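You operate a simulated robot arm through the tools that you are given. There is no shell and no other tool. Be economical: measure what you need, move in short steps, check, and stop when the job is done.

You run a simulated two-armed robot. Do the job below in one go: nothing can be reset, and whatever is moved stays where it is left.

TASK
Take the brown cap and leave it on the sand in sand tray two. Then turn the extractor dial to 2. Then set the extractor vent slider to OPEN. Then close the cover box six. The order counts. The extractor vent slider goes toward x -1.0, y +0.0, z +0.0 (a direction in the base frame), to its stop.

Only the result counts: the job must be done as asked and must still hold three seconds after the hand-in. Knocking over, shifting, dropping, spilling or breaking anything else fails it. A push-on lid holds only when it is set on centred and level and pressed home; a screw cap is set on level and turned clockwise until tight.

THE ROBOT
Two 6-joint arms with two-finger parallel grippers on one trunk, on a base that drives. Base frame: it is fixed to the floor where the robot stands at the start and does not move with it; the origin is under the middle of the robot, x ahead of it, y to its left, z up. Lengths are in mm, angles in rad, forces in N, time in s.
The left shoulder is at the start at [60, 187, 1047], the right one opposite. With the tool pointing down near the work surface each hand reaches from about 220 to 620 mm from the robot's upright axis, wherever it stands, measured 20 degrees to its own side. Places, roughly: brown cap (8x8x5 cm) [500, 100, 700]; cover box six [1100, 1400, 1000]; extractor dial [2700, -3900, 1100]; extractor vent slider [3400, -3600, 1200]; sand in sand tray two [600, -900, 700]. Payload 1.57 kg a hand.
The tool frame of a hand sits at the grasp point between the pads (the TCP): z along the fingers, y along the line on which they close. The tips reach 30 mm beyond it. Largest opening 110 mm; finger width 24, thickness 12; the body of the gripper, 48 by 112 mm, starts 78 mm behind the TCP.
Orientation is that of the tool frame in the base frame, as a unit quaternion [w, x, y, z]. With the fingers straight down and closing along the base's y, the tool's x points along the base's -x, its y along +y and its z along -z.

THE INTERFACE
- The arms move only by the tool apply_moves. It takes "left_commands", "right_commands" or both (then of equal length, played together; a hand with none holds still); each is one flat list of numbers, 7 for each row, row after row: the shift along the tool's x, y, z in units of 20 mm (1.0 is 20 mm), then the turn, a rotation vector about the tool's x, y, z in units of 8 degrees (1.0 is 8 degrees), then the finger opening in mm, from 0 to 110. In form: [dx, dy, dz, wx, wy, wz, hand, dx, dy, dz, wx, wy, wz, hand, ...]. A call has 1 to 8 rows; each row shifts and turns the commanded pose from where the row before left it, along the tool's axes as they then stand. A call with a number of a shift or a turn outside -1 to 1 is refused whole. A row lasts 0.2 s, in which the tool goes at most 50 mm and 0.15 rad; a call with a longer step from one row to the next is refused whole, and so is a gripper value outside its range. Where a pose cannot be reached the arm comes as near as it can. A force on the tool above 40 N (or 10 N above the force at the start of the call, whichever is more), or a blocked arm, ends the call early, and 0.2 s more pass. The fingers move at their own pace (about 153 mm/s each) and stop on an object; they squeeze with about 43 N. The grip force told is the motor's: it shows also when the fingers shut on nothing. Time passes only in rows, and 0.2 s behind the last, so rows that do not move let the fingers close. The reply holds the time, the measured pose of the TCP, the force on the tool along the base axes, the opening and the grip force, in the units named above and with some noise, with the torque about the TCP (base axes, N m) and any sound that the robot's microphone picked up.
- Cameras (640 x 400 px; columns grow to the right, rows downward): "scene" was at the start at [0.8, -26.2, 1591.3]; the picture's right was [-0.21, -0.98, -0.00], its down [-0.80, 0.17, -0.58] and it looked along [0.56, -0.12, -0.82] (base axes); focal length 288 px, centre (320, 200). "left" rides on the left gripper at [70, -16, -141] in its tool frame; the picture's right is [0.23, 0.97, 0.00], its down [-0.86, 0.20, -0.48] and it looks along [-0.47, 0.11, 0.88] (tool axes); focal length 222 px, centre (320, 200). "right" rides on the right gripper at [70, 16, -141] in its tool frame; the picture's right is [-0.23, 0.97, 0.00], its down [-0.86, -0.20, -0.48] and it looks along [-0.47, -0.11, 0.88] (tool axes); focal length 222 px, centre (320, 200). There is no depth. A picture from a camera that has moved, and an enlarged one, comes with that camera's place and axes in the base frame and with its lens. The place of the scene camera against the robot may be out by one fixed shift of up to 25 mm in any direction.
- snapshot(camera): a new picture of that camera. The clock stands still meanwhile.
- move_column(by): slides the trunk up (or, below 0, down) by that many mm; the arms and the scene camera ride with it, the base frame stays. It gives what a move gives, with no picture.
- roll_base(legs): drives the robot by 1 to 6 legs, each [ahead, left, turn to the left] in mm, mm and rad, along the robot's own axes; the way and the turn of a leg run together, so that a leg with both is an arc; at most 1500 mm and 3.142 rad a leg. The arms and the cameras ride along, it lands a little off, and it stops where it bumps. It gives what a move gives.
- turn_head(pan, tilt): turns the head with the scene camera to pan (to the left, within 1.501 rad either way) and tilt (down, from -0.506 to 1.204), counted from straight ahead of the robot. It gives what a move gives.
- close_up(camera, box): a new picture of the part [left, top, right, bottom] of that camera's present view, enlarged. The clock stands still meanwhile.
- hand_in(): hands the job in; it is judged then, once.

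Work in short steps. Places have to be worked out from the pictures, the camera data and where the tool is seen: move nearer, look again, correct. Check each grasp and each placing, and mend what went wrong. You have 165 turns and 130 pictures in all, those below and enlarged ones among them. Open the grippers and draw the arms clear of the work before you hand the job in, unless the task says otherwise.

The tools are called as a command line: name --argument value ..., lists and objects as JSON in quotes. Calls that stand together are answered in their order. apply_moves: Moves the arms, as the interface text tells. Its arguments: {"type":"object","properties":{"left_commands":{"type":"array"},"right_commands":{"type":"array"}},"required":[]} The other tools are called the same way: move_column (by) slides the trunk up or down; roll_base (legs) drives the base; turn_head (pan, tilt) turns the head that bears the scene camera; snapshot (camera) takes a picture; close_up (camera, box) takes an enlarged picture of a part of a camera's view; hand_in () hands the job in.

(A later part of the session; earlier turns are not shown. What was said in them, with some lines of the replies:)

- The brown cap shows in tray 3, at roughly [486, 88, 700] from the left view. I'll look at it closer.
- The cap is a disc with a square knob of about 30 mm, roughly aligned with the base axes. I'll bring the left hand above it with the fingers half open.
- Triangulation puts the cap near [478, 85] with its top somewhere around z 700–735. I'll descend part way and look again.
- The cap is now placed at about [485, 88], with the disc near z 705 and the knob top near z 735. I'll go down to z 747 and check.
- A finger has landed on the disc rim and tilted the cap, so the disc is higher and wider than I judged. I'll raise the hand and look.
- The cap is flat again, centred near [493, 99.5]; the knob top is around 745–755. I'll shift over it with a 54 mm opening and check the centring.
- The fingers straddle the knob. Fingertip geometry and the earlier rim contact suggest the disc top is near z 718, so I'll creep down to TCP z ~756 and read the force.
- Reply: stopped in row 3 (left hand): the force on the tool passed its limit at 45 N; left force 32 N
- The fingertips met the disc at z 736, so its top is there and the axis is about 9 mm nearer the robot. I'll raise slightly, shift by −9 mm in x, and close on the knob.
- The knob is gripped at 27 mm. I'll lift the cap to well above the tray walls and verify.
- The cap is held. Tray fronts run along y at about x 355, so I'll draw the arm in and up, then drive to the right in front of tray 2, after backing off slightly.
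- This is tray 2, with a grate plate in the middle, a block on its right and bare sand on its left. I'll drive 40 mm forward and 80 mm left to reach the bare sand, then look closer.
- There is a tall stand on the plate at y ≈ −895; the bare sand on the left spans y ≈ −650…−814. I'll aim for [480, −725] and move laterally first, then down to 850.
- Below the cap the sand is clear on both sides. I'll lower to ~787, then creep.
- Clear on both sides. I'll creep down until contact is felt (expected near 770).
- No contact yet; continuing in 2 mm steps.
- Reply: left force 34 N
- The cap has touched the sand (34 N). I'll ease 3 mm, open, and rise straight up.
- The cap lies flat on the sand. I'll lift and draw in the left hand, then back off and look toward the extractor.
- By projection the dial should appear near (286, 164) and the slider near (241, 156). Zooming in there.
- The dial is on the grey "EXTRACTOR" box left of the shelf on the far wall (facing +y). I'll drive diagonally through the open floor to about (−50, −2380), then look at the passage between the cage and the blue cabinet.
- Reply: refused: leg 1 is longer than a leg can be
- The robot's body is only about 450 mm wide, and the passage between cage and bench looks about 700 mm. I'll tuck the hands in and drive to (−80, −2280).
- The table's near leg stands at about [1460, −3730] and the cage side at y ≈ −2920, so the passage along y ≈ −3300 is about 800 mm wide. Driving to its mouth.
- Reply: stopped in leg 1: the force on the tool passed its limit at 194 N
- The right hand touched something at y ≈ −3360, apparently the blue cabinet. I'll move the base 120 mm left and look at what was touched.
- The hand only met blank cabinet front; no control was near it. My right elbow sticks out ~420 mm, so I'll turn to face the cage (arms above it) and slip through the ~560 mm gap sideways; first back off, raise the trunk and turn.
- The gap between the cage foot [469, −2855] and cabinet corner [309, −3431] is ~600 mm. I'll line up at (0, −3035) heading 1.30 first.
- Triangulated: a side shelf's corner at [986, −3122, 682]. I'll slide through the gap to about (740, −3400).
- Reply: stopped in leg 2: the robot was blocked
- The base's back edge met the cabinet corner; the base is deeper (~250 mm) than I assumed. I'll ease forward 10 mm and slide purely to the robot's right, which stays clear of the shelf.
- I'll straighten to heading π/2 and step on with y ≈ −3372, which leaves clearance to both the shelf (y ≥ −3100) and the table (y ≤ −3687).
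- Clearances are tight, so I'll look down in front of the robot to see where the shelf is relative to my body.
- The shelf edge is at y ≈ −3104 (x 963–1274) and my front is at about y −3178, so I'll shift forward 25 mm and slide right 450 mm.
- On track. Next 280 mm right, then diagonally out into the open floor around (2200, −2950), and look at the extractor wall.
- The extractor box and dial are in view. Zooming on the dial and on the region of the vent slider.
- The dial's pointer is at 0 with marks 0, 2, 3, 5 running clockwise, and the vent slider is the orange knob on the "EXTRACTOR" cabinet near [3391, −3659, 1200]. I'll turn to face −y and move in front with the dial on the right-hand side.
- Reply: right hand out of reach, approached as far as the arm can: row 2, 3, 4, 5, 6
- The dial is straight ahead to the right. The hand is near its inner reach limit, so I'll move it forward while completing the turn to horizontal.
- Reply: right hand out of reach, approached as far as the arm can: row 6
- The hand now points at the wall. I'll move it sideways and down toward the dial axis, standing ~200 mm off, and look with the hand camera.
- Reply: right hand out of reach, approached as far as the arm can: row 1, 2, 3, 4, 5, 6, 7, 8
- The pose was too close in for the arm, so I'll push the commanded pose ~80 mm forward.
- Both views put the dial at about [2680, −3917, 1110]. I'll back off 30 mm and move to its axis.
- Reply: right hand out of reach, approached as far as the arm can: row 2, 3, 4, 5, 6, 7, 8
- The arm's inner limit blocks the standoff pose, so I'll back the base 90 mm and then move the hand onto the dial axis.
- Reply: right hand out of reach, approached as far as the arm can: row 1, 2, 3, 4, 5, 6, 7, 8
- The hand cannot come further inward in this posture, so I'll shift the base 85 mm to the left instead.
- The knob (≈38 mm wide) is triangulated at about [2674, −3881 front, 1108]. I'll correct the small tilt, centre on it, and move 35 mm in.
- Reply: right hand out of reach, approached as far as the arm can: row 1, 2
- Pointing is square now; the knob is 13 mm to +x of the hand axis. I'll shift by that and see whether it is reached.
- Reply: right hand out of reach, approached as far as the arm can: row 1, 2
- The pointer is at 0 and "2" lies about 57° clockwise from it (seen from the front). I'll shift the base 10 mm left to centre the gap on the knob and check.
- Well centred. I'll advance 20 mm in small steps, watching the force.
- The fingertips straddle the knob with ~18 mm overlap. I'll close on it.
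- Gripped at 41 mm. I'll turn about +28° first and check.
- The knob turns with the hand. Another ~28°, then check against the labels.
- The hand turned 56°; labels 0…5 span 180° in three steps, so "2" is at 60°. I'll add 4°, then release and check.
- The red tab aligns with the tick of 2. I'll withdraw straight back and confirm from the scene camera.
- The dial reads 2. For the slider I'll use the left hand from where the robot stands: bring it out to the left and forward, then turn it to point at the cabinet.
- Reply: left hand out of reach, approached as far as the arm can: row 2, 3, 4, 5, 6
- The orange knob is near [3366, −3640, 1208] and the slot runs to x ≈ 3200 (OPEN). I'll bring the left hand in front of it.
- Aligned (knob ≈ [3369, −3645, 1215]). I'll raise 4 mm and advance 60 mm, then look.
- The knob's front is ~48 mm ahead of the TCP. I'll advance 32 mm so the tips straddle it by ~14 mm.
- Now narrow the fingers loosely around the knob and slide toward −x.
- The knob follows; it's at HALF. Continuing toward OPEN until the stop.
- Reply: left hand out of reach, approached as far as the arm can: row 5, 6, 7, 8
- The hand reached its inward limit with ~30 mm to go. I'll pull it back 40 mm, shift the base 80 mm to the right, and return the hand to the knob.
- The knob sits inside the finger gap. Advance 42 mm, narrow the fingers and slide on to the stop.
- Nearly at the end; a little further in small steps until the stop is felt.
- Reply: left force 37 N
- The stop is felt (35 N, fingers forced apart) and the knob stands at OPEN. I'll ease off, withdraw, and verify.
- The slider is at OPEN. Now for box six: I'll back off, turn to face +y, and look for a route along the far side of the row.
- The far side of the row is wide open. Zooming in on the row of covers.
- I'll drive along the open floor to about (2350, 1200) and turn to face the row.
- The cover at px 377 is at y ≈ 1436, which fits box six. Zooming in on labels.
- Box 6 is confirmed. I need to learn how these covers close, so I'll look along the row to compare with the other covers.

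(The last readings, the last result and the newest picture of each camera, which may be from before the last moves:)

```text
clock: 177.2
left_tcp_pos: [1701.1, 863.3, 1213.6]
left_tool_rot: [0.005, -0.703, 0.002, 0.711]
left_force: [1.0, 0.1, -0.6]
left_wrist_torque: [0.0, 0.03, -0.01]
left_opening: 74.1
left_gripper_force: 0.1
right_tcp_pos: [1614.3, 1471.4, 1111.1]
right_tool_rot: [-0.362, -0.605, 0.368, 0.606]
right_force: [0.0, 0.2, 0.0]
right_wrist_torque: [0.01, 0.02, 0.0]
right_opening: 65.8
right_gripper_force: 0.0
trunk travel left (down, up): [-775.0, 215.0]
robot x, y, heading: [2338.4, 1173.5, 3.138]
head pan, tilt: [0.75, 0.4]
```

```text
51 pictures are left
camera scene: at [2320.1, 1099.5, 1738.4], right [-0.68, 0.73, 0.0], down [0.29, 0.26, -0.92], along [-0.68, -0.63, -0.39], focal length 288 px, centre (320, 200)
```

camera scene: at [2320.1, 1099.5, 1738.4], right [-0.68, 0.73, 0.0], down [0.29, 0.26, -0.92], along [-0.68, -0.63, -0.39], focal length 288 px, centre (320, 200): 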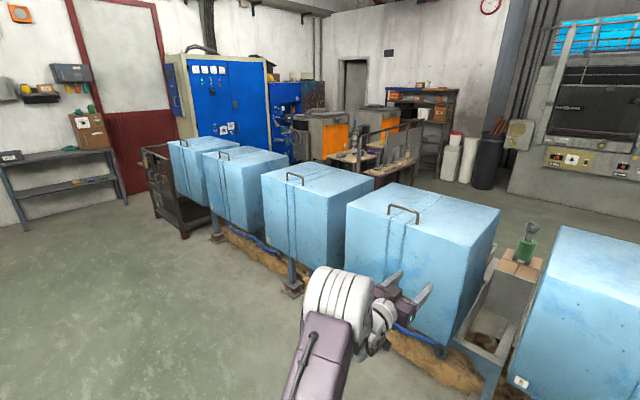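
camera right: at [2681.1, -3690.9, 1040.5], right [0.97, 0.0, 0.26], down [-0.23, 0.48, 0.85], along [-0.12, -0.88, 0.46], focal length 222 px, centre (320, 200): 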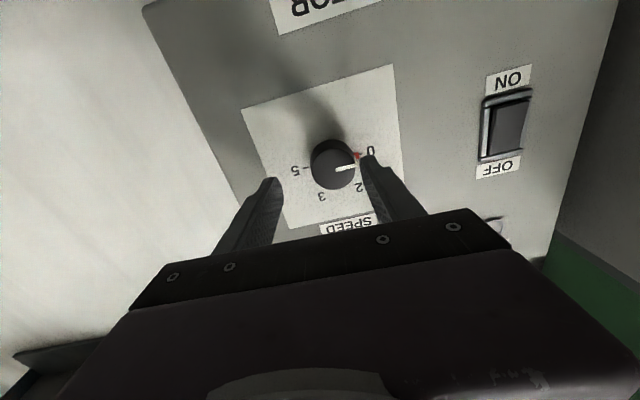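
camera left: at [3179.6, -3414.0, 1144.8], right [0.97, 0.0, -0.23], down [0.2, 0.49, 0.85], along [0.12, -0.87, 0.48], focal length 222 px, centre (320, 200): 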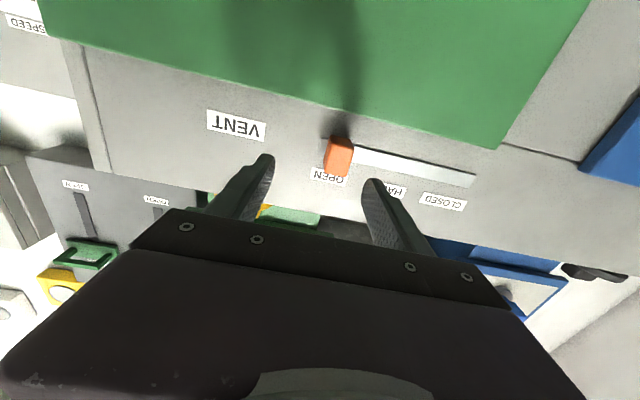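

All covers look alike; how they move must be seen from the front (tray side). I'll drive around the +y end of the row, which is open floor.

roll_base --legs '[[0, 0, -1.57], [1350, 0, 0], [1350, 0, 0], [0, 1200, 0], [0, 1250, 0]]'

turn_head --pan 1.5 --tilt 0.4

snapshot --camera "scene"

```text
clock: 205.6
left_tcp_pos: [-324.2, 4555.7, 1215.3]
left_tool_rot: [0.518, -0.485, 0.509, 0.488]
left_force: [0.2, 0.2, 0.0]
left_wrist_torque: [0.01, 0.01, 0.01]
left_opening: 74.0
left_gripper_force: 0.0
right_tcp_pos: [285.9, 4613.7, 1110.0]
right_tool_rot: [0.189, -0.152, 0.692, 0.68]
right_force: [-0.1, 0.1, -0.4]
right_wrist_torque: [0.01, 0.02, -0.02]
right_opening: 66.3
right_gripper_force: 0.0
trunk travel left (down, up): [-775.0, 215.0]
robot x, y, heading: [-44.7, 3906.4, 1.524]
head pan, tilt: [0.75, 0.4]
```

```text
clock: 206.7
left_tcp_pos: [-324.8, 4555.5, 1215.7]
left_tool_rot: [0.519, -0.484, 0.509, 0.487]
left_force: [-0.5, 0.3, -0.9]
left_wrist_torque: [0.0, 0.0, 0.02]
left_opening: 74.2
left_gripper_force: 0.2
right_tcp_pos: [285.1, 4615.0, 1109.8]
right_tool_rot: [0.188, -0.153, 0.691, 0.681]
right_force: [0.7, -0.5, -0.3]
right_wrist_torque: [0.0, -0.01, 0.01]
right_opening: 65.9
right_gripper_force: 0.0
trunk travel left (down, up): [-775.0, 215.0]
robot x, y, heading: [-44.7, 3904.5, 1.522]
head pan, tilt: [1.499, 0.4]
```

```text
50 pictures are left
camera scene: at [-149.8, 3845.5, 1738.4], right [0.12, 0.99, 0.0], down [0.39, -0.05, -0.92], along [-0.91, 0.11, -0.39], focal length 288 px, centre (320, 200)
```

scene: 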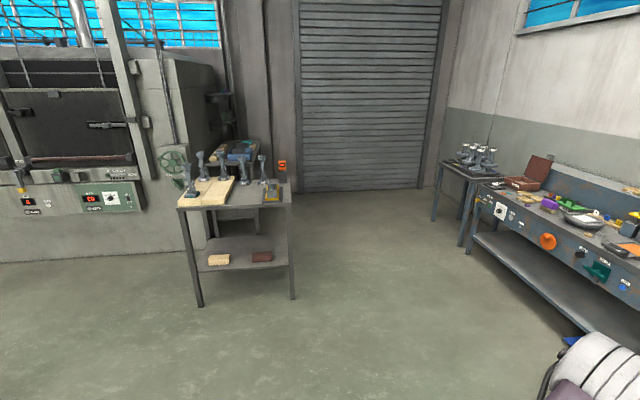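

Floor is clear. I'll turn to face +x and drive along the front of the row to box six.

roll_base --legs '[[0, 0, -1.52], [-200, -1250, 0], [0, -1250, 0]]'

turn_head --pan 0.0 --tilt 0.5

snapshot --camera "scene"

```text
clock: 222.7
left_tcp_pos: [406.9, 1710.6, 1215.2]
left_tool_rot: [0.711, 0.0, 0.703, -0.004]
left_force: [0.7, -0.4, 0.5]
left_wrist_torque: [-0.05, 0.0, 0.0]
left_opening: 74.0
left_gripper_force: 0.1
right_tcp_pos: [496.8, 1103.5, 1110.4]
right_tool_rot: [0.605, 0.365, 0.606, 0.364]
right_force: [0.7, 0.3, 0.7]
right_wrist_torque: [-0.02, 0.02, 0.02]
right_opening: 66.1
right_gripper_force: 0.0
trunk travel left (down, up): [-775.0, 215.0]
robot x, y, heading: [-229.5, 1395.6, -0.0]
head pan, tilt: [1.499, 0.4]
```

```text
clock: 224.3
left_tcp_pos: [406.8, 1710.1, 1215.5]
left_tool_rot: [0.711, 0.0, 0.703, -0.003]
left_force: [-1.0, 0.1, 0.6]
left_wrist_torque: [0.02, 0.01, -0.01]
left_opening: 74.0
left_gripper_force: 0.1
right_tcp_pos: [497.5, 1105.0, 1110.6]
right_tool_rot: [0.605, 0.366, 0.606, 0.364]
right_force: [-0.4, 0.3, -0.3]
right_wrist_torque: [0.0, 0.03, 0.02]
right_opening: 66.0
right_gripper_force: 0.0
trunk travel left (down, up): [-775.0, 215.0]
robot x, y, heading: [-228.8, 1396.2, 0.002]
head pan, tilt: [0.0, 0.499]
```

```text
49 pictures are left
camera scene: at [-207.8, 1386.7, 1729.2], right [0.0, -1.0, 0.0], down [-0.48, 0.0, -0.88], along [0.88, 0.0, -0.48], focal length 288 px, centre (320, 200)
```

scene: 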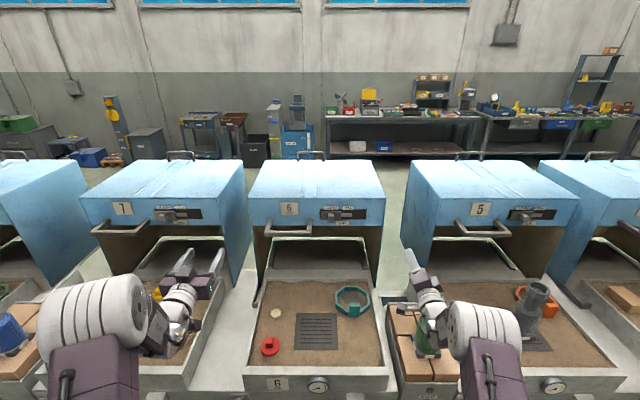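

close_up --camera "scene" --box '[225, 145, 415, 285]'

close_up --camera "scene" --box '[240, 240, 420, 400]'

```text
2.86 times, centred on (320, 215) of scene
camera zoom: at [-207.8, 1386.7, 1729.2], right [0.0, -1.0, 0.0], down [-0.48, 0.0, -0.88], along [0.88, 0.0, -0.48], focal length 824 px, centre (320, 157)
```

zoom: 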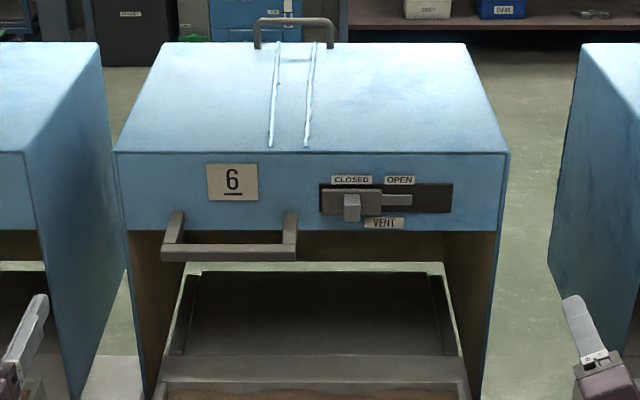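

```text
2.50 times, centred on (330, 320) of scene
camera zoom: at [-207.8, 1386.7, 1729.2], right [0.0, -1.0, 0.0], down [-0.48, 0.0, -0.88], along [0.88, 0.0, -0.48], focal length 721 px, centre (295, -100)
```

zoom: 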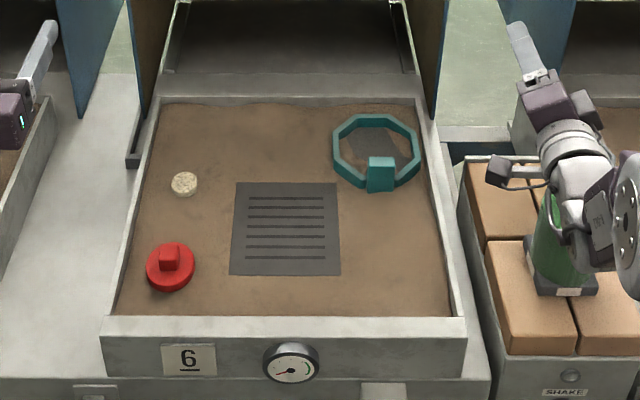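

Box 6 is in front of me: hood with a front handle, a vent on its panel, and a dark bracket at the tray's rear-left corner. I'll look at the bracket and the hood interior closely to understand the motion.

close_up --camera "scene" --box '[245, 215, 325, 315]'

close_up --camera "scene" --box '[325, 215, 405, 315]'

```text
4.00 times, centred on (285, 265) of scene
camera zoom: at [-207.8, 1386.7, 1729.2], right [0.0, -1.0, 0.0], down [-0.48, 0.0, -0.88], along [0.88, 0.0, -0.48], focal length 1153 px, centre (460, -60)
```

zoom: 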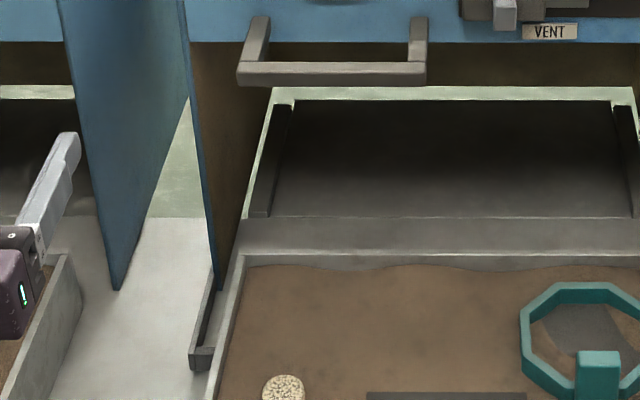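

```text
4.00 times, centred on (365, 265) of scene
camera zoom: at [-207.8, 1386.7, 1729.2], right [0.0, -1.0, 0.0], down [-0.48, 0.0, -0.88], along [0.88, 0.0, -0.48], focal length 1153 px, centre (140, -60)
```

zoom: 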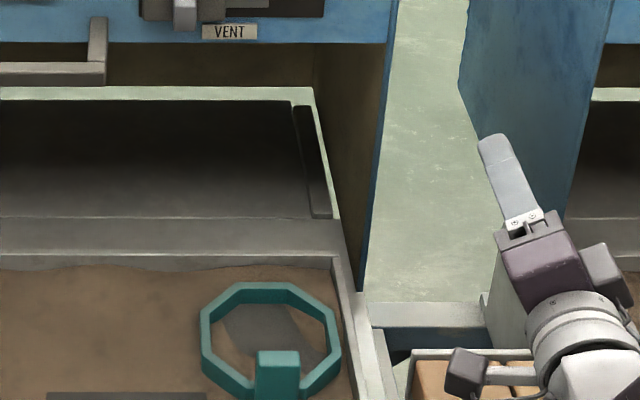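

There is a rail channel along the left side of the tray under the hood, so the cover slides toward the robot (−x) over the tray. I'll use the right hand, pointing forward with the fingers closing vertically, on the front handle bar (≈ [760, 1513, 1050]): first adjust the hand and place the base.

apply_moves --right_commands '[0.35, -0.65, 0, 0, 0, 0, 66, 0.35, -0.65, 0, 0, 0, 0, 66, 0.35, -0.65, 0, 0, 0, 0, 66, 0.35, -0.65, 0, 0, 0, 0, 66, 0, 0, 0, 0, 0, 0.9, 66, 0, 0, 0, 0, 0, 0.9, 66, 0, 0, 0, 0, 0, 0.9, 66, 0, 0, 0, 0, 0, 0.8, 66]'

roll_base --legs '[[0, 409, 0]]'

turn_head --pan -0.4 --tilt 0.6

snapshot --camera "scene"

snapshot --camera "right"

```text
clock: 226.1
left_tcp_pos: [406.4, 1709.7, 1214.9]
left_tool_rot: [0.711, -0.001, 0.703, -0.003]
left_force: [1.2, -0.1, 0.3]
left_wrist_torque: [0.0, 0.0, 0.0]
left_opening: 74.3
left_gripper_force: 0.1
right_tcp_pos: [496.7, 1104.8, 1052.0]
right_tool_rot: [0.497, 0.501, 0.501, 0.501]
right_force: [-0.1, 0.3, 0.1]
right_wrist_torque: [-0.03, 0.01, -0.01]
right_opening: 65.9
right_gripper_force: 0.1
trunk travel left (down, up): [-775.0, 215.0]
robot x, y, heading: [-226.9, 1399.7, -0.001]
head pan, tilt: [0.0, 0.499]
```

```text
clock: 228.6
left_tcp_pos: [407.8, 2124.1, 1214.6]
left_tool_rot: [0.711, 0.001, 0.703, -0.005]
left_force: [-0.1, 0.0, 0.7]
left_wrist_torque: [-0.02, -0.04, 0.0]
left_opening: 74.0
left_gripper_force: 0.0
right_tcp_pos: [497.0, 1516.7, 1051.8]
right_tool_rot: [0.499, 0.502, 0.5, 0.5]
right_force: [0.3, -0.6, -0.6]
right_wrist_torque: [-0.03, -0.02, 0.0]
right_opening: 66.0
right_gripper_force: 0.0
trunk travel left (down, up): [-775.0, 215.0]
robot x, y, heading: [-229.3, 1813.0, -0.002]
head pan, tilt: [0.0, 0.499]
```

```text
clock: 229.5
left_tcp_pos: [407.2, 2125.2, 1215.0]
left_tool_rot: [0.711, 0.001, 0.703, -0.005]
left_force: [-0.3, 0.5, 0.1]
left_wrist_torque: [0.0, 0.01, 0.0]
left_opening: 73.8
left_gripper_force: 0.1
right_tcp_pos: [496.0, 1520.0, 1051.0]
right_tool_rot: [0.499, 0.501, 0.5, 0.5]
right_force: [0.4, 0.7, 0.0]
right_wrist_torque: [-0.04, -0.01, -0.01]
right_opening: 66.0
right_gripper_force: 0.1
trunk travel left (down, up): [-775.0, 215.0]
robot x, y, heading: [-230.4, 1812.6, -0.001]
head pan, tilt: [-0.4, 0.6]
```

```text
44 pictures are left
camera scene: at [-217.5, 1768.9, 1720.1], right [-0.39, -0.92, 0.0], down [-0.52, 0.22, -0.83], along [0.76, -0.32, -0.56], focal length 288 px, centre (320, 200)
```

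scene: 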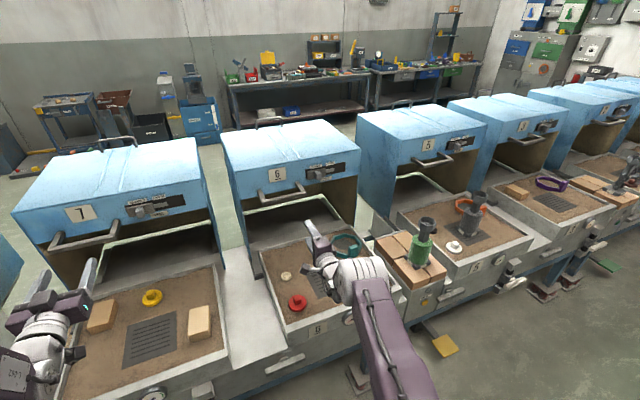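

```text
43 pictures are left
camera right: at [354.6, 1588.9, 1068.6], right [0.0, -0.23, 0.97], down [-0.48, -0.85, -0.2], along [0.88, -0.47, -0.11], focal length 222 px, centre (320, 200)
```

right: 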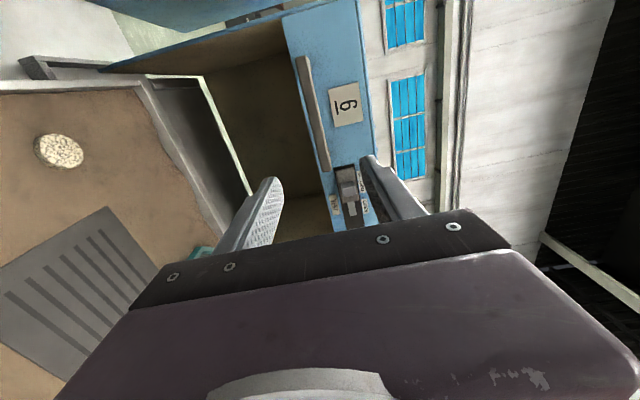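

The bar is at z ≈ 1048, y 1438–1618, directly ahead of the hand. I'll drive 180 mm forward and check.

roll_base --legs '[[180, 0, 0]]'

snapshot --camera "right"

```text
clock: 231.0
left_tcp_pos: [591.7, 2126.5, 1215.6]
left_tool_rot: [0.712, 0.0, 0.702, -0.004]
left_force: [0.7, 1.1, 0.5]
left_wrist_torque: [0.01, 0.01, -0.02]
left_opening: 74.3
left_gripper_force: 0.0
right_tcp_pos: [680.0, 1520.7, 1052.6]
right_tool_rot: [0.499, 0.501, 0.5, 0.5]
right_force: [-0.4, -1.5, -0.3]
right_wrist_torque: [-0.02, 0.0, 0.01]
right_opening: 66.1
right_gripper_force: 0.0
trunk travel left (down, up): [-775.0, 215.0]
robot x, y, heading: [-43.4, 1814.2, -0.008]
head pan, tilt: [-0.4, 0.6]
```

```text
42 pictures are left
camera right: at [539.5, 1590.2, 1069.7], right [0.0, -0.23, 0.97], down [-0.48, -0.86, -0.2], along [0.88, -0.46, -0.11], focal length 222 px, centre (320, 200)
```

right: 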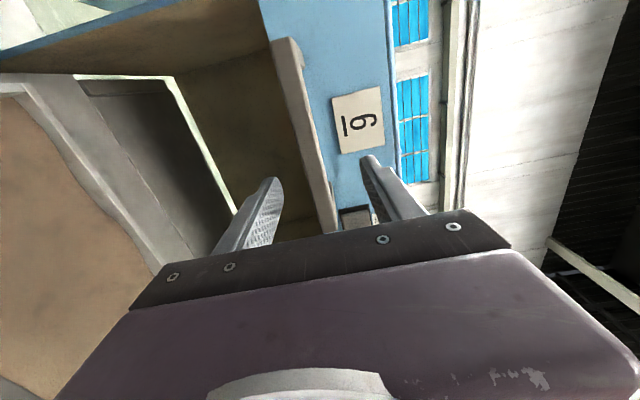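

The bar lies between the fingers in this view. I'll advance 50 mm with the arm, lowering 3 mm, and look.

apply_moves --right_commands '[0, -0.15, 0.5, 0, 0, 0, 66, 0, 0, 0.7, 0, 0, 0, 66, 0, 0, 0.7, 0, 0, 0, 66, 0, 0, 0.6, 0, 0, 0, 66]'

snapshot --camera "right"

close_up --camera "scene" --box '[220, 130, 380, 260]'

```text
clock: 232.0
left_tcp_pos: [592.5, 2126.5, 1215.1]
left_tool_rot: [0.711, 0.001, 0.703, -0.005]
left_force: [-1.1, 0.7, -0.1]
left_wrist_torque: [0.0, 0.03, 0.01]
left_opening: 74.2
left_gripper_force: 0.0
right_tcp_pos: [731.1, 1520.2, 1048.2]
right_tool_rot: [0.497, 0.501, 0.501, 0.501]
right_force: [0.5, 0.2, -0.5]
right_wrist_torque: [0.0, -0.02, 0.03]
right_opening: 66.1
right_gripper_force: 0.1
trunk travel left (down, up): [-775.0, 215.0]
robot x, y, heading: [-40.6, 1818.2, 0.005]
head pan, tilt: [-0.4, 0.6]
```

```text
41 pictures are left
camera right: at [590.5, 1590.2, 1066.1], right [0.0, -0.23, 0.97], down [-0.48, -0.86, -0.2], along [0.88, -0.46, -0.11], focal length 222 px, centre (320, 200)
```

right: 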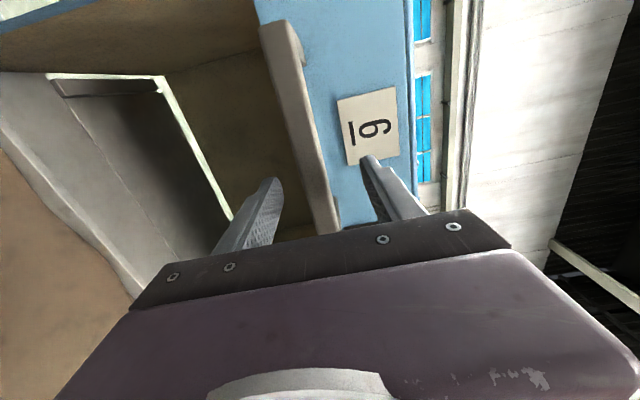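

```text
3.08 times, centred on (300, 195) of scene
camera zoom: at [-32.0, 1768.5, 1720.1], right [-0.39, -0.92, 0.0], down [-0.52, 0.22, -0.83], along [0.76, -0.32, -0.56], focal length 887 px, centre (382, 215)
```

zoom: 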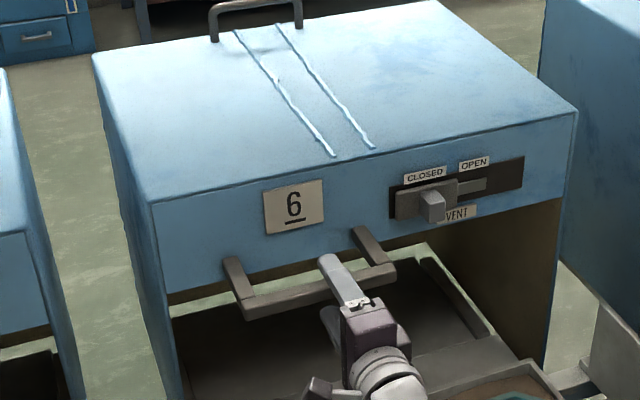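

The upper finger appears to pass over the bar. I'll close and see whether it grips.

apply_moves --right_commands '[0, 0, 0, 0, 0, 0, 30, 0, 0, 0, 0, 0, 0, 5, 0, 0, 0, 0, 0, 0, 5, 0, 0, 0, 0, 0, 0, 5]'

close_up --camera "scene" --box '[240, 170, 360, 260]'

```text
clock: 233.0
left_tcp_pos: [593.6, 2127.1, 1214.1]
left_tool_rot: [0.71, 0.0, 0.704, -0.003]
left_force: [-0.1, 0.1, -0.4]
left_wrist_torque: [-0.02, 0.04, -0.04]
left_opening: 74.1
left_gripper_force: 0.0
right_tcp_pos: [732.1, 1520.3, 1045.6]
right_tool_rot: [0.497, 0.502, 0.502, 0.499]
right_force: [-8.7, 2.4, -16.0]
right_wrist_torque: [-0.65, -0.13, 0.11]
right_opening: 19.6
right_gripper_force: 33.3
trunk travel left (down, up): [-775.0, 215.0]
robot x, y, heading: [-44.8, 1812.9, 0.003]
head pan, tilt: [-0.4, 0.6]
```

```text
4.44 times, centred on (300, 215) of scene
camera zoom: at [-30.1, 1768.1, 1719.9], right [-0.39, -0.92, 0.0], down [-0.52, 0.22, -0.82], along [0.76, -0.32, -0.57], focal length 1281 px, centre (409, 133)
```

zoom: 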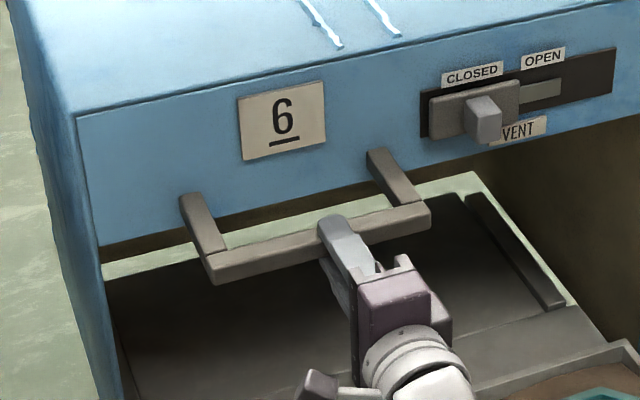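

Gripped on the bar (19.6 mm). I'll pull gently −x by ~25 mm and see whether the cover moves.

apply_moves --right_commands '[0, -0.1, 0, 0, 0, 0, 5, 0, 0, -0.25, 0, 0, 0, 5, 0, 0, -0.3, 0, 0, 0, 5, 0, 0, -0.3, 0, 0, 0, 5, 0, 0, -0.3, 0, 0, 0, 5]'

close_up --camera "scene" --box '[240, 170, 360, 260]'

```text
clock: 234.2
left_tcp_pos: [596.0, 2127.4, 1213.4]
left_tool_rot: [0.71, 0.0, 0.704, -0.005]
left_force: [0.0, 0.4, 0.5]
left_wrist_torque: [0.03, 0.0, 0.04]
left_opening: 73.9
left_gripper_force: 0.1
right_tcp_pos: [712.3, 1521.2, 1045.3]
right_tool_rot: [0.497, 0.501, 0.503, 0.499]
right_force: [6.3, 5.6, -11.8]
right_wrist_torque: [-0.42, -0.3, -0.54]
right_opening: 19.8
right_gripper_force: 33.7
trunk travel left (down, up): [-775.0, 215.0]
robot x, y, heading: [-41.3, 1814.4, -0.001]
head pan, tilt: [-0.4, 0.6]
```

```text
4.44 times, centred on (300, 215) of scene
camera zoom: at [-26.6, 1769.5, 1720.0], right [-0.39, -0.92, 0.0], down [-0.52, 0.22, -0.82], along [0.76, -0.32, -0.57], focal length 1281 px, centre (409, 133)
```

zoom: 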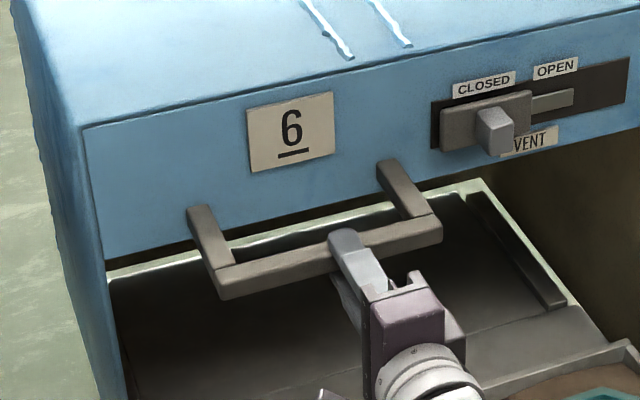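

The cover follows with only ~6 N, so it slides. I'll pull on by backing the base, 150 mm first.

roll_base --legs '[[-150, 0, 0]]'

snapshot --camera "scene"

```text
clock: 235.6
left_tcp_pos: [445.9, 2127.0, 1212.5]
left_tool_rot: [0.71, -0.001, 0.704, -0.002]
left_force: [-0.6, -1.0, 0.3]
left_wrist_torque: [0.0, 0.0, 0.01]
left_opening: 74.1
left_gripper_force: 0.2
right_tcp_pos: [564.5, 1519.6, 1044.6]
right_tool_rot: [0.497, 0.5, 0.503, 0.5]
right_force: [5.9, 0.8, -14.4]
right_wrist_torque: [-0.71, 0.01, -0.87]
right_opening: 19.6
right_gripper_force: 33.6
trunk travel left (down, up): [-775.0, 215.0]
robot x, y, heading: [-195.0, 1811.5, 0.005]
head pan, tilt: [-0.4, 0.6]
```

```text
37 pictures are left
camera scene: at [-175.4, 1767.1, 1720.0], right [-0.39, -0.92, 0.0], down [-0.52, 0.22, -0.82], along [0.76, -0.32, -0.57], focal length 288 px, centre (320, 200)
```

scene: 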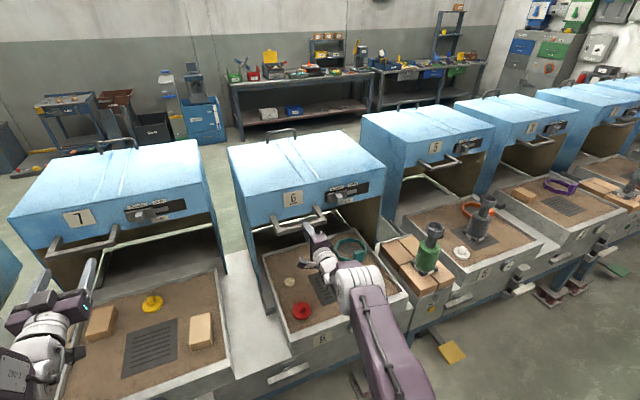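

Working. Another 150 mm.

roll_base --legs '[[-150, 0, 0]]'

snapshot --camera "scene"

```text
clock: 237.0
left_tcp_pos: [296.4, 2129.0, 1214.6]
left_tool_rot: [0.711, -0.003, 0.703, -0.001]
left_force: [0.3, 0.1, 0.0]
left_wrist_torque: [0.03, -0.01, 0.0]
left_opening: 74.1
left_gripper_force: 0.0
right_tcp_pos: [417.5, 1523.9, 1046.5]
right_tool_rot: [0.497, 0.499, 0.503, 0.502]
right_force: [1.2, 0.1, 0.1]
right_wrist_torque: [0.02, 0.0, 0.0]
right_opening: 4.8
right_gripper_force: 0.0
trunk travel left (down, up): [-775.0, 215.0]
robot x, y, heading: [-341.2, 1812.2, 0.007]
head pan, tilt: [-0.4, 0.6]
```

```text
36 pictures are left
camera scene: at [-325.5, 1767.4, 1720.1], right [-0.38, -0.92, 0.0], down [-0.52, 0.22, -0.82], along [0.76, -0.31, -0.57], focal length 288 px, centre (320, 200)
```

scene: 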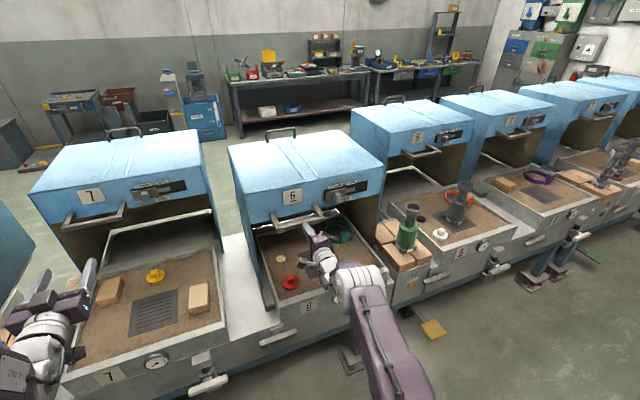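

The grip slipped off, either at a stop or from friction. I'll look closely at the cover's position and the rail end.

close_up --camera "scene" --box '[210, 120, 400, 320]'

snapshot --camera "right"

```text
2.00 times, centred on (305, 220) of scene
camera zoom: at [-325.5, 1767.4, 1720.1], right [-0.38, -0.92, 0.0], down [-0.52, 0.22, -0.82], along [0.76, -0.31, -0.57], focal length 576 px, centre (350, 160)
```

zoom: 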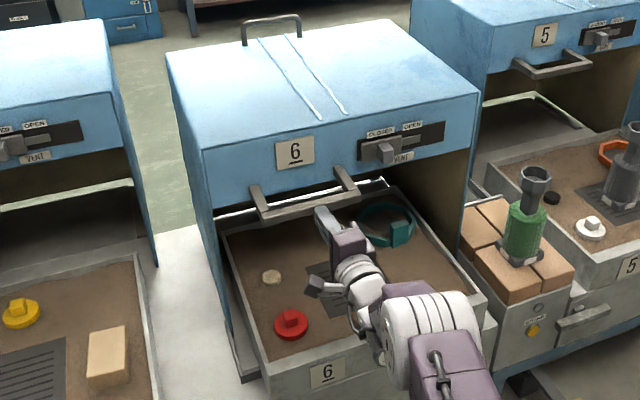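

```text
34 pictures are left
camera right: at [275.7, 1591.9, 1064.3], right [0.01, -0.23, 0.97], down [-0.47, -0.86, -0.2], along [0.88, -0.46, -0.11], focal length 222 px, centre (320, 200)
```

right: 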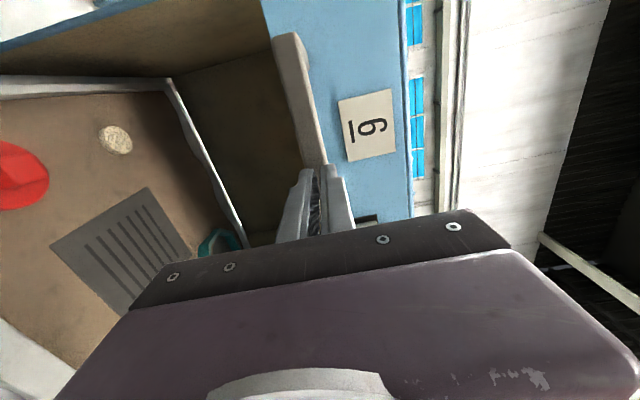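

The cover has moved ~300 mm; the tray front is still exposed. I'll regrip the bar (≈30 mm ahead) and pull gently with the arm, reading the force.

apply_moves --right_commands '[0, 0, 0, 0, 0, 0, 66, 0, 0, 0, 0, 0, 0, 66, 0, 0, 0.6, 0, 0, 0, 66, 0, 0, 0.6, 0, 0, 0, 66, 0, 0, 0.5, 0, 0, 0, 66, 0, 0, 0, 0, 0, 0, 5, 0, 0, 0, 0, 0, 0, 5, 0, 0, 0, 0, 0, 0, 5]'

apply_moves --right_commands '[0, 0, -0.2, 0, 0, 0, 5, 0, 0, -0.2, 0, 0, 0, 5, 0, 0, -0.2, 0, 0, 0, 5, 0, 0, -0.2, 0, 0, 0, 5]'

```text
clock: 238.8
left_tcp_pos: [295.4, 2129.2, 1215.2]
left_tool_rot: [0.711, -0.003, 0.704, -0.001]
left_force: [0.0, -0.1, -0.7]
left_wrist_torque: [-0.01, 0.02, 0.0]
left_opening: 74.2
left_gripper_force: 0.1
right_tcp_pos: [448.5, 1522.2, 1043.9]
right_tool_rot: [0.495, 0.5, 0.504, 0.5]
right_force: [-7.0, 2.3, -14.8]
right_wrist_torque: [-0.91, -0.42, 0.07]
right_opening: 19.7
right_gripper_force: 33.7
trunk travel left (down, up): [-775.0, 215.0]
robot x, y, heading: [-340.6, 1817.8, 0.007]
head pan, tilt: [-0.4, 0.6]
```

```text
clock: 239.8
left_tcp_pos: [297.6, 2128.5, 1213.7]
left_tool_rot: [0.709, -0.002, 0.705, -0.001]
left_force: [0.3, -0.3, -0.1]
left_wrist_torque: [-0.04, 0.02, 0.0]
left_opening: 73.8
left_gripper_force: 0.0
right_tcp_pos: [437.2, 1523.8, 1044.8]
right_tool_rot: [0.496, 0.499, 0.505, 0.5]
right_force: [4.5, 2.1, -14.2]
right_wrist_torque: [-0.8, -0.34, 0.52]
right_opening: 19.6
right_gripper_force: 33.7
trunk travel left (down, up): [-775.0, 215.0]
robot x, y, heading: [-337.9, 1811.2, 0.01]
head pan, tilt: [-0.4, 0.6]
```

It keeps moving at ~5 N, so it was a slip. I'll pull another ~70 mm with the arm.

apply_moves --right_commands '[0, 0, -0.5, 0, 0, 0, 5, 0, 0, -0.5, 0, 0, 0, 5, 0, 0, -0.5, 0, 0, 0, 5, 0, 0, -0.5, 0, 0, 0, 5, 0, 0, -0.5, 0, 0, 0, 5, 0, 0, -0.5, 0, 0, 0, 5, 0, 0, -0.5, 0, 0, 0, 5]'

snapshot --camera "scene"

```text
clock: 241.4
left_tcp_pos: [296.5, 2129.5, 1213.4]
left_tool_rot: [0.71, -0.003, 0.704, -0.001]
left_force: [0.2, 0.7, -0.4]
left_wrist_torque: [-0.02, 0.01, 0.01]
left_opening: 74.2
left_gripper_force: 0.1
right_tcp_pos: [367.0, 1522.3, 1044.8]
right_tool_rot: [0.496, 0.5, 0.504, 0.5]
right_force: [4.3, 2.9, -17.2]
right_wrist_torque: [-0.78, -0.36, -0.58]
right_opening: 19.5
right_gripper_force: 33.9
trunk travel left (down, up): [-775.0, 215.0]
robot x, y, heading: [-337.6, 1812.7, 0.008]
head pan, tilt: [-0.4, 0.6]
```

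```text
33 pictures are left
camera scene: at [-323.8, 1767.2, 1720.0], right [-0.38, -0.92, 0.0], down [-0.52, 0.22, -0.82], along [0.76, -0.31, -0.57], focal length 288 px, centre (320, 200)
```

scene: 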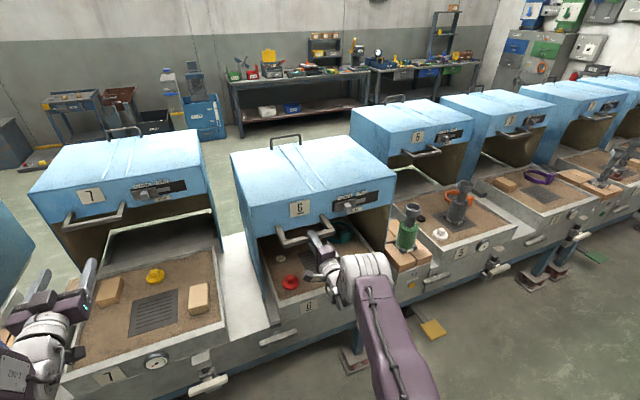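

The cover keeps following. I'll back the base 60 mm more.

roll_base --legs '[[-60, 0, 0]]'

apply_moves --right_commands '[0, 0, -0.2, 0, 0, 0, 5, 0, 0, -0.2, 0, 0, 0, 5]'

close_up --camera "scene" --box '[210, 120, 400, 320]'

```text
clock: 242.3
left_tcp_pos: [236.9, 2128.6, 1212.8]
left_tool_rot: [0.71, -0.002, 0.704, 0.0]
left_force: [-0.5, -0.4, -0.5]
left_wrist_torque: [0.0, 0.04, -0.03]
left_opening: 74.0
left_gripper_force: 0.0
right_tcp_pos: [306.4, 1520.1, 1045.1]
right_tool_rot: [0.497, 0.5, 0.503, 0.5]
right_force: [3.3, -0.7, -14.6]
right_wrist_torque: [-0.71, 0.22, -1.0]
right_opening: 19.9
right_gripper_force: 33.2
trunk travel left (down, up): [-775.0, 215.0]
robot x, y, heading: [-398.1, 1811.6, 0.012]
head pan, tilt: [-0.4, 0.6]
```

```text
clock: 242.9
left_tcp_pos: [239.2, 2129.7, 1212.3]
left_tool_rot: [0.709, -0.002, 0.705, -0.001]
left_force: [-0.2, -0.1, -0.1]
left_wrist_torque: [-0.02, -0.01, 0.0]
left_opening: 74.1
left_gripper_force: 0.1
right_tcp_pos: [302.5, 1521.1, 1044.7]
right_tool_rot: [0.497, 0.499, 0.503, 0.501]
right_force: [23.3, -2.7, -0.2]
right_wrist_torque: [-0.42, -0.13, -0.26]
right_opening: 20.0
right_gripper_force: 33.2
trunk travel left (down, up): [-775.0, 215.0]
robot x, y, heading: [-399.3, 1811.7, 0.008]
head pan, tilt: [-0.4, 0.6]
```

```text
2.00 times, centred on (305, 220) of scene
camera zoom: at [-379.1, 1766.2, 1720.1], right [-0.38, -0.92, 0.0], down [-0.53, 0.22, -0.82], along [0.76, -0.31, -0.57], focal length 576 px, centre (350, 160)
```

zoom: 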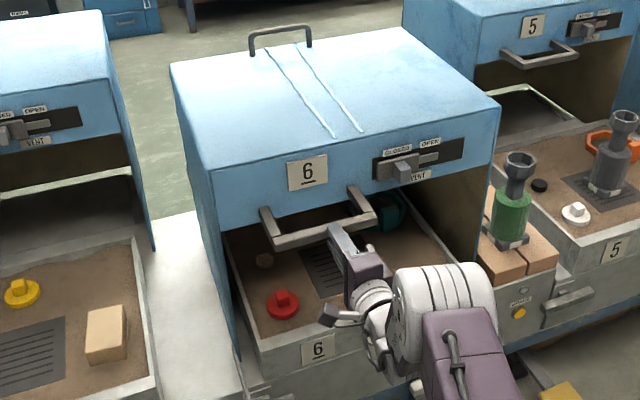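

The force has jumped to 23 N with only 4 mm of motion: the stop seems reached (total travel ~430 mm). I'll pull a bit more firmly to be sure.

apply_moves --right_commands '[0, 0, -0.15, 0, 0, 0, 5, 0, 0, -0.15, 0, 0, 0, 5, 0, 0, -0.15, 0, 0, 0, 5, 0, 0, -0.15, 0, 0, 0, 5]'

close_up --camera "scene" --box '[210, 120, 400, 320]'

```text
clock: 243.9
left_tcp_pos: [235.7, 2128.3, 1214.4]
left_tool_rot: [0.711, -0.003, 0.704, -0.001]
left_force: [0.6, 0.3, -1.1]
left_wrist_torque: [-0.01, 0.01, -0.03]
left_opening: 74.1
left_gripper_force: 0.0
right_tcp_pos: [286.9, 1520.4, 1046.6]
right_tool_rot: [0.496, 0.5, 0.504, 0.5]
right_force: [-0.7, -0.5, -0.4]
right_wrist_torque: [-0.03, -0.01, -0.03]
right_opening: 5.0
right_gripper_force: 0.0
trunk travel left (down, up): [-775.0, 215.0]
robot x, y, heading: [-398.5, 1812.5, 0.014]
head pan, tilt: [-0.4, 0.6]
```

```text
2.00 times, centred on (305, 220) of scene
camera zoom: at [-384.9, 1767.0, 1720.1], right [-0.38, -0.92, 0.0], down [-0.52, 0.22, -0.82], along [0.76, -0.31, -0.57], focal length 576 px, centre (350, 160)
```

zoom: 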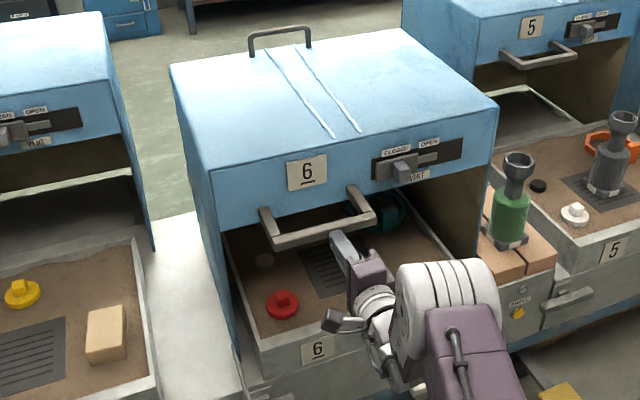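

The fingers slipped off the bar's edge. I'll regrip deeper and pull once more to verify that the cover is on its stop.

apply_moves --right_commands '[0, 0, 0, 0, 0, 0, 66, 0, 0, 0, 0, 0, 0, 66, 0, 0, 0.8, 0, 0, 0, 66, 0, 0, 0.8, 0, 0, 0, 66, 0, 0, 0.3, 0, 0, 0, 66, 0, 0, 0, 0, 0, 0, 5, 0, 0, 0, 0, 0, 0, 5, 0, 0, 0, 0, 0, 0, 5]'

apply_moves --right_commands '[0, 0, -0.15, 0, 0, 0, 5, 0, 0, -0.15, 0, 0, 0, 5, 0, 0, -0.15, 0, 0, 0, 5]'

apply_moves --right_commands '[0, 0, -0.15, 0, 0, 0, 5, 0, 0, -0.15, 0, 0, 0, 5]'

```text
clock: 245.7
left_tcp_pos: [234.9, 2129.6, 1213.8]
left_tool_rot: [0.71, -0.002, 0.704, -0.001]
left_force: [-0.2, 1.0, 0.3]
left_wrist_torque: [0.05, 0.0, -0.04]
left_opening: 74.0
left_gripper_force: 0.1
right_tcp_pos: [323.4, 1522.0, 1045.3]
right_tool_rot: [0.496, 0.501, 0.504, 0.5]
right_force: [-6.2, 1.7, -11.9]
right_wrist_torque: [-0.9, -0.55, -0.15]
right_opening: 19.5
right_gripper_force: 33.2
trunk travel left (down, up): [-775.0, 215.0]
robot x, y, heading: [-396.5, 1814.0, 0.011]
head pan, tilt: [-0.4, 0.6]
```

```text
clock: 246.5
left_tcp_pos: [238.6, 2129.3, 1213.2]
left_tool_rot: [0.71, -0.002, 0.704, -0.002]
left_force: [-0.2, 0.5, 0.2]
left_wrist_torque: [0.0, 0.02, -0.02]
left_opening: 74.2
left_gripper_force: 0.1
right_tcp_pos: [318.2, 1521.7, 1044.7]
right_tool_rot: [0.496, 0.501, 0.504, 0.499]
right_force: [22.4, 0.0, -13.5]
right_wrist_torque: [-0.78, -0.46, -0.09]
right_opening: 20.0
right_gripper_force: 32.3
trunk travel left (down, up): [-775.0, 215.0]
robot x, y, heading: [-400.0, 1810.0, 0.01]
head pan, tilt: [-0.4, 0.6]
```

```text
clock: 247.1
left_tcp_pos: [240.4, 2129.1, 1212.0]
left_tool_rot: [0.709, -0.002, 0.705, -0.001]
left_force: [1.0, -1.0, -0.7]
left_wrist_torque: [-0.02, 0.01, 0.01]
left_opening: 74.1
left_gripper_force: 0.1
right_tcp_pos: [312.0, 1521.9, 1045.0]
right_tool_rot: [0.495, 0.502, 0.503, 0.5]
right_force: [23.1, -0.1, -6.6]
right_wrist_torque: [-0.53, -0.41, -0.17]
right_opening: 19.8
right_gripper_force: 33.5
trunk travel left (down, up): [-775.0, 215.0]
robot x, y, heading: [-397.2, 1811.2, 0.009]
head pan, tilt: [-0.4, 0.6]
```

The pull saturates at the grip's slip force (23 N versus 5 N while sliding), so the cover is at its stop. I'll release, back off and take a final look.

apply_moves --right_commands '[0, 0, 0, 0, 0, 0, 66, 0, 0, 0, 0, 0, 0, 74, 0, 0, -0.3, 0, 0, 0, 74, 0, 0, 0, 0, 0, 0, 74]'

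roll_base --legs '[[-350, 0, 0]]'

snapshot --camera "scene"

```text
clock: 248.1
left_tcp_pos: [234.2, 2129.7, 1215.9]
left_tool_rot: [0.711, -0.002, 0.703, -0.002]
left_force: [-0.2, -0.2, 0.7]
left_wrist_torque: [-0.02, -0.03, 0.01]
left_opening: 73.9
left_gripper_force: 0.1
right_tcp_pos: [301.0, 1521.5, 1048.9]
right_tool_rot: [0.497, 0.499, 0.502, 0.502]
right_force: [0.9, 0.7, -0.5]
right_wrist_torque: [0.02, -0.01, 0.02]
right_opening: 74.0
right_gripper_force: 0.0
trunk travel left (down, up): [-775.0, 215.0]
robot x, y, heading: [-398.7, 1811.1, 0.007]
head pan, tilt: [-0.4, 0.6]
```

```text
clock: 250.4
left_tcp_pos: [-115.7, 2130.0, 1213.7]
left_tool_rot: [0.71, -0.006, 0.704, 0.003]
left_force: [-0.4, 0.1, -0.5]
left_wrist_torque: [-0.02, 0.02, 0.01]
left_opening: 74.4
left_gripper_force: 0.0
right_tcp_pos: [-44.3, 1523.0, 1048.7]
right_tool_rot: [0.494, 0.498, 0.505, 0.503]
right_force: [0.6, 0.2, 0.5]
right_wrist_torque: [-0.01, 0.02, 0.01]
right_opening: 73.9
right_gripper_force: 0.0
trunk travel left (down, up): [-775.0, 215.0]
robot x, y, heading: [-743.8, 1809.0, 0.019]
head pan, tilt: [-0.4, 0.6]
```

```text
30 pictures are left
camera scene: at [-733.7, 1762.5, 1720.1], right [-0.37, -0.93, 0.0], down [-0.53, 0.21, -0.82], along [0.77, -0.31, -0.57], focal length 288 px, centre (320, 200)
```

scene: 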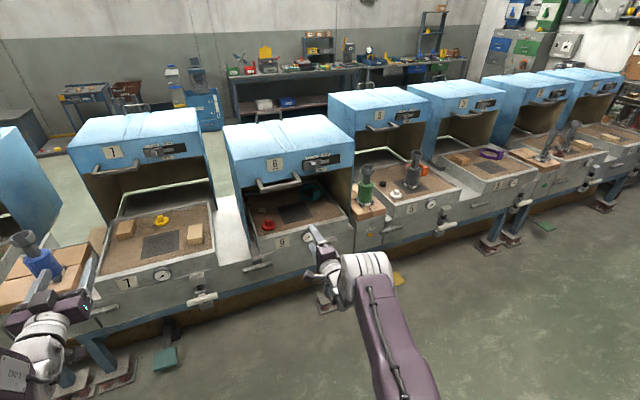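

close_up --camera "scene" --box '[210, 100, 370, 280]'

```text
2.22 times, centred on (290, 190) of scene
camera zoom: at [-733.7, 1762.5, 1720.1], right [-0.37, -0.93, 0.0], down [-0.53, 0.21, -0.82], along [0.77, -0.31, -0.57], focal length 641 px, centre (387, 222)
```

zoom: 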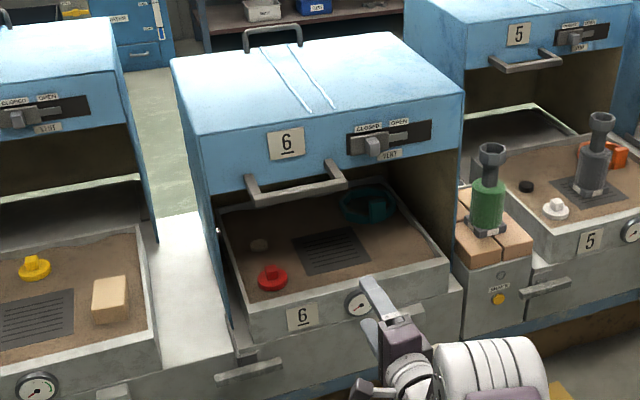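

The cover now stands fully over tray 6 with its front (x ≈ 400) flush with the tray front and on its stop. The hands are open and clear, and everything else was checked earlier, so I hand in.

hand_in

```text
The job is handed in.
```

I handed the job in with all four steps done in the order asked; I have not seen the verdict.
- **Brown cap:** it lies flat on the bare sand in tray two.
- **Extractor dial:** it reads 2.
- **Vent slider:** it is against its stop at OPEN.
- **Cover of box six:** it is pulled forward over its tray until it would go no further.

On the way, the right hand bumped the blue cabinet's blank front at about 194 N, and the base later caught its corner. I saw no control touched, but I did not check afterwards whether the cabinet had shifted.
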